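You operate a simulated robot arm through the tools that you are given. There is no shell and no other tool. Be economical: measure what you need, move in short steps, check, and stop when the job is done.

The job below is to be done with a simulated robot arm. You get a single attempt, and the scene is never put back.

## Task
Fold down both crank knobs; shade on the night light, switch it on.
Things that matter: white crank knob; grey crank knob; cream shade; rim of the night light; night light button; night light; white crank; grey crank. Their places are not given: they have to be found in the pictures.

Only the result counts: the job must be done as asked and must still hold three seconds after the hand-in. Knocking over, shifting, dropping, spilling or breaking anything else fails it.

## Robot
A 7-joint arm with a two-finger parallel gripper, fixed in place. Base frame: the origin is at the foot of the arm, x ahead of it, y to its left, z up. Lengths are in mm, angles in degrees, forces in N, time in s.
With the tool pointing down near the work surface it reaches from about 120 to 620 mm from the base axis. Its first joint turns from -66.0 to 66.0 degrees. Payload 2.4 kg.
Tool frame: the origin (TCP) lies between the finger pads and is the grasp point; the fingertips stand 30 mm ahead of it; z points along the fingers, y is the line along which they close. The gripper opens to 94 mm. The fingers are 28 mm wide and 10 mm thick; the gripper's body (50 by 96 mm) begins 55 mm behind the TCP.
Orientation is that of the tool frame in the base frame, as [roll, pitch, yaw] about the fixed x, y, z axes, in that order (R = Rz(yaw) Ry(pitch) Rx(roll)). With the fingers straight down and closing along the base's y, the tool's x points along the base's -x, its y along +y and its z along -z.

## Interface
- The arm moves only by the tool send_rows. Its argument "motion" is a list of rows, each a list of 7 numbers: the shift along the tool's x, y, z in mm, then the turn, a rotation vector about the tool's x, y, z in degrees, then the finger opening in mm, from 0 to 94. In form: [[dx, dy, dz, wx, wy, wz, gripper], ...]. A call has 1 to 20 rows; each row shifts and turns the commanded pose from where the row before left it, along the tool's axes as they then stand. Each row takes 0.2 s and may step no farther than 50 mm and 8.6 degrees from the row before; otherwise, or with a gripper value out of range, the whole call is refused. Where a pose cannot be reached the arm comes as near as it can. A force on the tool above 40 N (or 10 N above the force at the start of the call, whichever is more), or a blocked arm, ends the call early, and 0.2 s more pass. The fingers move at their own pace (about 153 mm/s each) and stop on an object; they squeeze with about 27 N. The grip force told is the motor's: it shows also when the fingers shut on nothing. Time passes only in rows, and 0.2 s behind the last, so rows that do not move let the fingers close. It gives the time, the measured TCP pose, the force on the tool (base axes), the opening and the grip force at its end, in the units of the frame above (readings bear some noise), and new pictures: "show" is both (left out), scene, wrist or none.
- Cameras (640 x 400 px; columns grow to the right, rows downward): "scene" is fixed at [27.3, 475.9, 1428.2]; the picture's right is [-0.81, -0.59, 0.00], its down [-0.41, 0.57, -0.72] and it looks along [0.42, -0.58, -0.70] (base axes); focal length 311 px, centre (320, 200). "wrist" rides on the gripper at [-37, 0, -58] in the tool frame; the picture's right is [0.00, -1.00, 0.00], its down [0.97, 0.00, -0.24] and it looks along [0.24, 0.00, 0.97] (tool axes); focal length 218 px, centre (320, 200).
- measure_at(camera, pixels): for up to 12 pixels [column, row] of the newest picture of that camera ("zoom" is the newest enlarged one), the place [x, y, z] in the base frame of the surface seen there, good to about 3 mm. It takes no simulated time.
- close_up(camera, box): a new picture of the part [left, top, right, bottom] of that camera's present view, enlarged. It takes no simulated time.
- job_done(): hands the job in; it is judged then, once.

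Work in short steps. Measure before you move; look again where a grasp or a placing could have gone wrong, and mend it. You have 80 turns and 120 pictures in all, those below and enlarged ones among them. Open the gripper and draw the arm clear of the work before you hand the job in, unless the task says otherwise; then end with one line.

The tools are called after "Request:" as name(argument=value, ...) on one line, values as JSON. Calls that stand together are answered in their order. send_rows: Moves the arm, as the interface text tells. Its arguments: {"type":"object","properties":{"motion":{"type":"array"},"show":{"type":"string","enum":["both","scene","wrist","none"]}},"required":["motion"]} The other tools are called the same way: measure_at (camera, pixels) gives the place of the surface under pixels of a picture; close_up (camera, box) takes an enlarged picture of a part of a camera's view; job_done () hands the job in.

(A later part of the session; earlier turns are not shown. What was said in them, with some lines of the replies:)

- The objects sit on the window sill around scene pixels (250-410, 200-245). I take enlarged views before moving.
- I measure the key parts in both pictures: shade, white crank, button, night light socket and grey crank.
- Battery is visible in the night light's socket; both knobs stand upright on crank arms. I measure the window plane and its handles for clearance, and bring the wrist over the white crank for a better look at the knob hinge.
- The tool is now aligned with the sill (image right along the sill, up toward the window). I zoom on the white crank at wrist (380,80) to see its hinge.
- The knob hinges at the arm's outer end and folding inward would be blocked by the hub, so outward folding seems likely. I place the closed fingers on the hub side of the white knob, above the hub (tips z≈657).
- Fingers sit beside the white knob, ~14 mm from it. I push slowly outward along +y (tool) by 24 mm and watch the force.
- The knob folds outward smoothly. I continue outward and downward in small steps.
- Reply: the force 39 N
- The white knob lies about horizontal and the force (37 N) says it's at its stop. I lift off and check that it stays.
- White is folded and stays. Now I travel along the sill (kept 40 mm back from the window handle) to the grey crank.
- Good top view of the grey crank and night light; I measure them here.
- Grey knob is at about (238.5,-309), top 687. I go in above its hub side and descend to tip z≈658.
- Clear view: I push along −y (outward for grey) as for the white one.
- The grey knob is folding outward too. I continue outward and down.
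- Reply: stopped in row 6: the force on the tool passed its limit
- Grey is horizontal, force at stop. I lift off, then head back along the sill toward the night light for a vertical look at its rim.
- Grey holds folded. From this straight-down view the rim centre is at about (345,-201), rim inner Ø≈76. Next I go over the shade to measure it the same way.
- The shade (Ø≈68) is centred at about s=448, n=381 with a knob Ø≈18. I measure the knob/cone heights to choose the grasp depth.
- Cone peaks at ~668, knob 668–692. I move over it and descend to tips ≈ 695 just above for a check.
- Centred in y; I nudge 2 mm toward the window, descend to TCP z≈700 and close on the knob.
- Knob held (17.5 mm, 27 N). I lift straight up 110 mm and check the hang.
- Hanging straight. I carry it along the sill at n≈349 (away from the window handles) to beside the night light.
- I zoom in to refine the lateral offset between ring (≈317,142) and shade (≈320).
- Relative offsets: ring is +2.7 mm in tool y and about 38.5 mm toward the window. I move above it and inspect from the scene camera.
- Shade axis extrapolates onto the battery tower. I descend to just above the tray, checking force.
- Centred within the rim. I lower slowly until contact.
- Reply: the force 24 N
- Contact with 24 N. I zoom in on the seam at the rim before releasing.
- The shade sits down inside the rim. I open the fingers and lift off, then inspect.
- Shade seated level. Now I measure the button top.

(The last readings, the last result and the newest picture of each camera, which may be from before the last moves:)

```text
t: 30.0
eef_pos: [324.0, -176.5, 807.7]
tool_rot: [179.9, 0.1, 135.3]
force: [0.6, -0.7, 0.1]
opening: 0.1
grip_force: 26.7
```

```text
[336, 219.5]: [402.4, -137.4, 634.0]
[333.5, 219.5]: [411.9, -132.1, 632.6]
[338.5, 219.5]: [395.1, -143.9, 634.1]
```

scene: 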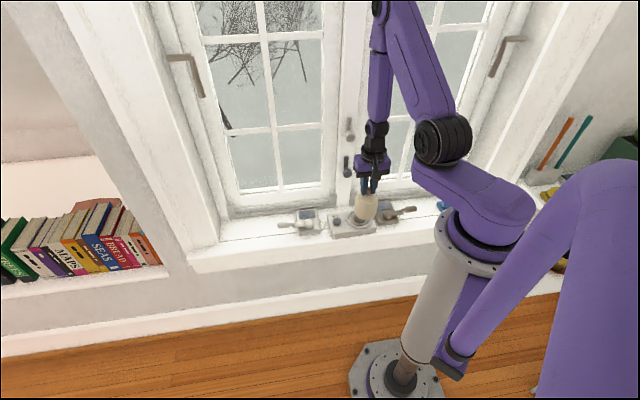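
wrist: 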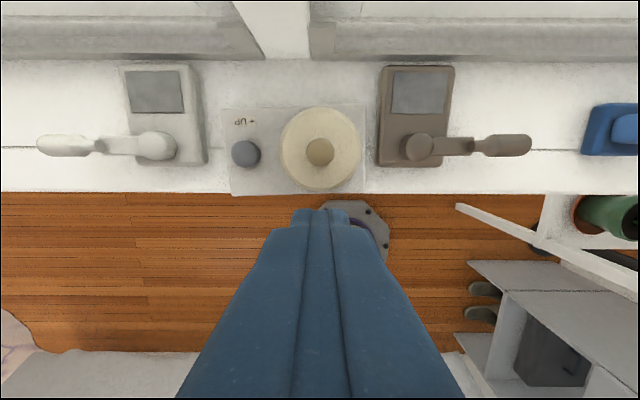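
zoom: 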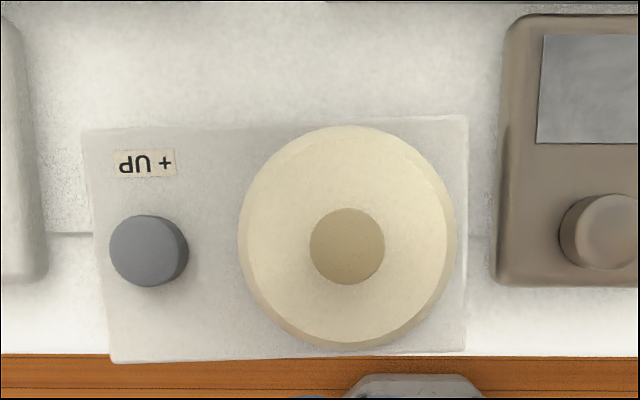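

Button centre ≈ (402.5,-138.5), top 636. I move above it and stop with tips ~8 mm over it.

Request:
send_rows(motion=[[0, 42, 0, 0, 0, 0, 0], [0, 40.4, 0, 0, 0, 0, 0], [-28.6, 0, 0, 0, 0, 0, 0], [0, 0, 45, 0, 0, 0, 0], [0, 0, 45, 0, 0, 0, 0], [0, 0, 43, 0, 0, 0, 0], [0, 0, 0, 0, 0, 0, 0]], show="wrist")

Request:
close_up(camera="scene", box=[310, 185, 375, 240])

```text
t: 31.6
eef_pos: [403.2, -137.1, 677.0]
tool_rot: [179.8, 0.1, 135.4]
force: [0.3, -0.6, 0.3]
opening: 0.1
grip_force: 26.8
```

wrist: 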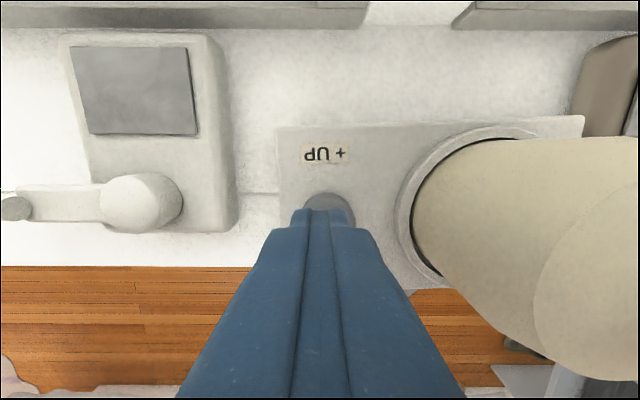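

```text
7.27 times, centred on (342, 212) of scene
```

zoom: 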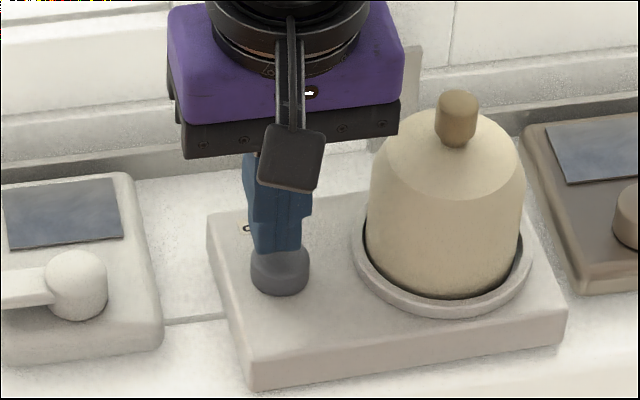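

The button lies ~3 mm right of the fingers in the wrist view; I correct and press slowly.

Request:
send_rows(motion=[[0, -3, 4, 0, 0, 0, 0], [0, 0, 3, 0, 0, 0, 0], [0, 0, 2, 0, 0, 0, 0], [0, 0, 2, 0, 0, 0, 0], [0, 0, 1.5, 0, 0, 0, 0], [0, 0, 1.5, 0, 0, 0, 0]], show="none")

Request:
close_up(camera="scene", box=[310, 185, 375, 240])

```text
t: 33.0
eef_pos: [400.7, -140.7, 663.0]
tool_rot: [179.8, 0.1, 135.2]
force: [1.2, 0.2, 2.0]
opening: 0.1
grip_force: 27.3
```

```text
7.27 times, centred on (342, 212) of scene
```

zoom: 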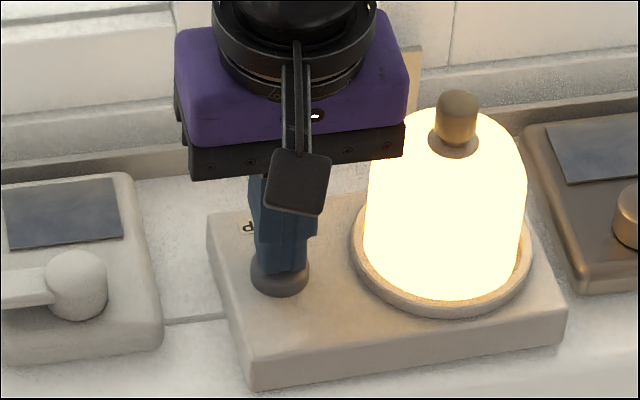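

The light is on. I retreat straight up and away, and check it stays on with everything in place.

Request:
send_rows(motion=[[0, 0, -8, 0, 0, 0, 0], [0, 0, -35, 0, 0, 0, 0], [0, 0, -45, 0, 0, 0, 0], [0, 0, -45, 0, 0, 0, 0], [40, 0, -20, 0, 0, 0, 20], [45, 0, 0, 0, 0, 0, 45], [45, 0, 0, 0, 0, 0, 60], [0, 0, 0, 0, 0, 0, 60], [0, 0, 0, 0, 0, 0, 60], [0, 0, 0, 0, 0, 0, 60]])

Request:
close_up(camera="scene", box=[240, 170, 430, 260])

```text
t: 35.2
eef_pos: [308.7, -48.5, 816.6]
tool_rot: [179.9, 0.1, 135.3]
force: [-0.3, -0.6, 0.6]
opening: 59.7
grip_force: 0.1
```

scene: 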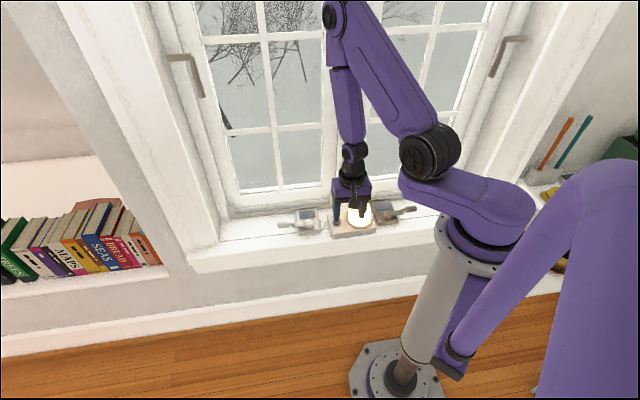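
wrist: 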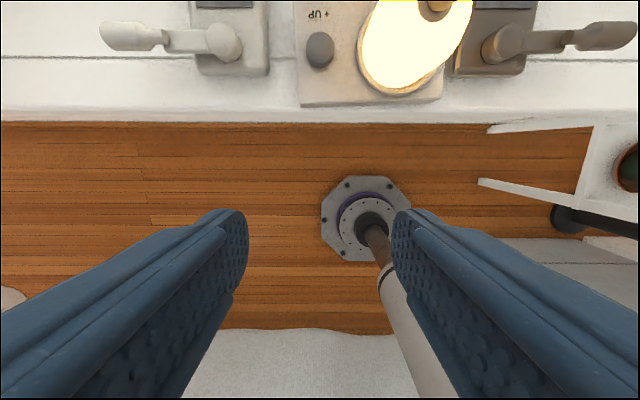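

```text
3.37 times, centred on (335, 215) of scene
```

zoom: 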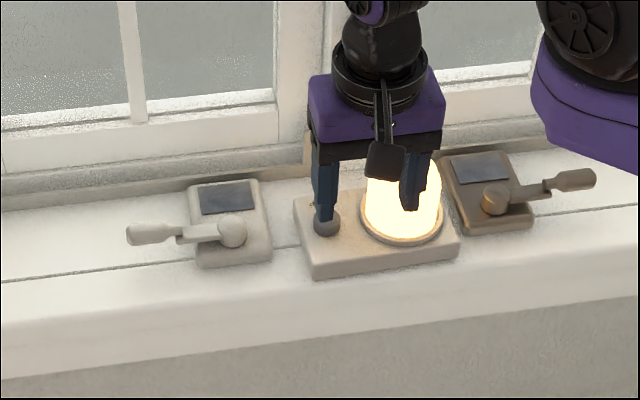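

Both knobs are folded and still down, the shade is seated, the light stays on, and the arm is clear with its gripper open. I hand the job in.

Request:
job_done()

```text
The job is handed in.
```

I folded down both crank knobs, set the cream shade inside the rim of the night light and switched the light on; all of it was still in place in the last pictures before hand-in.
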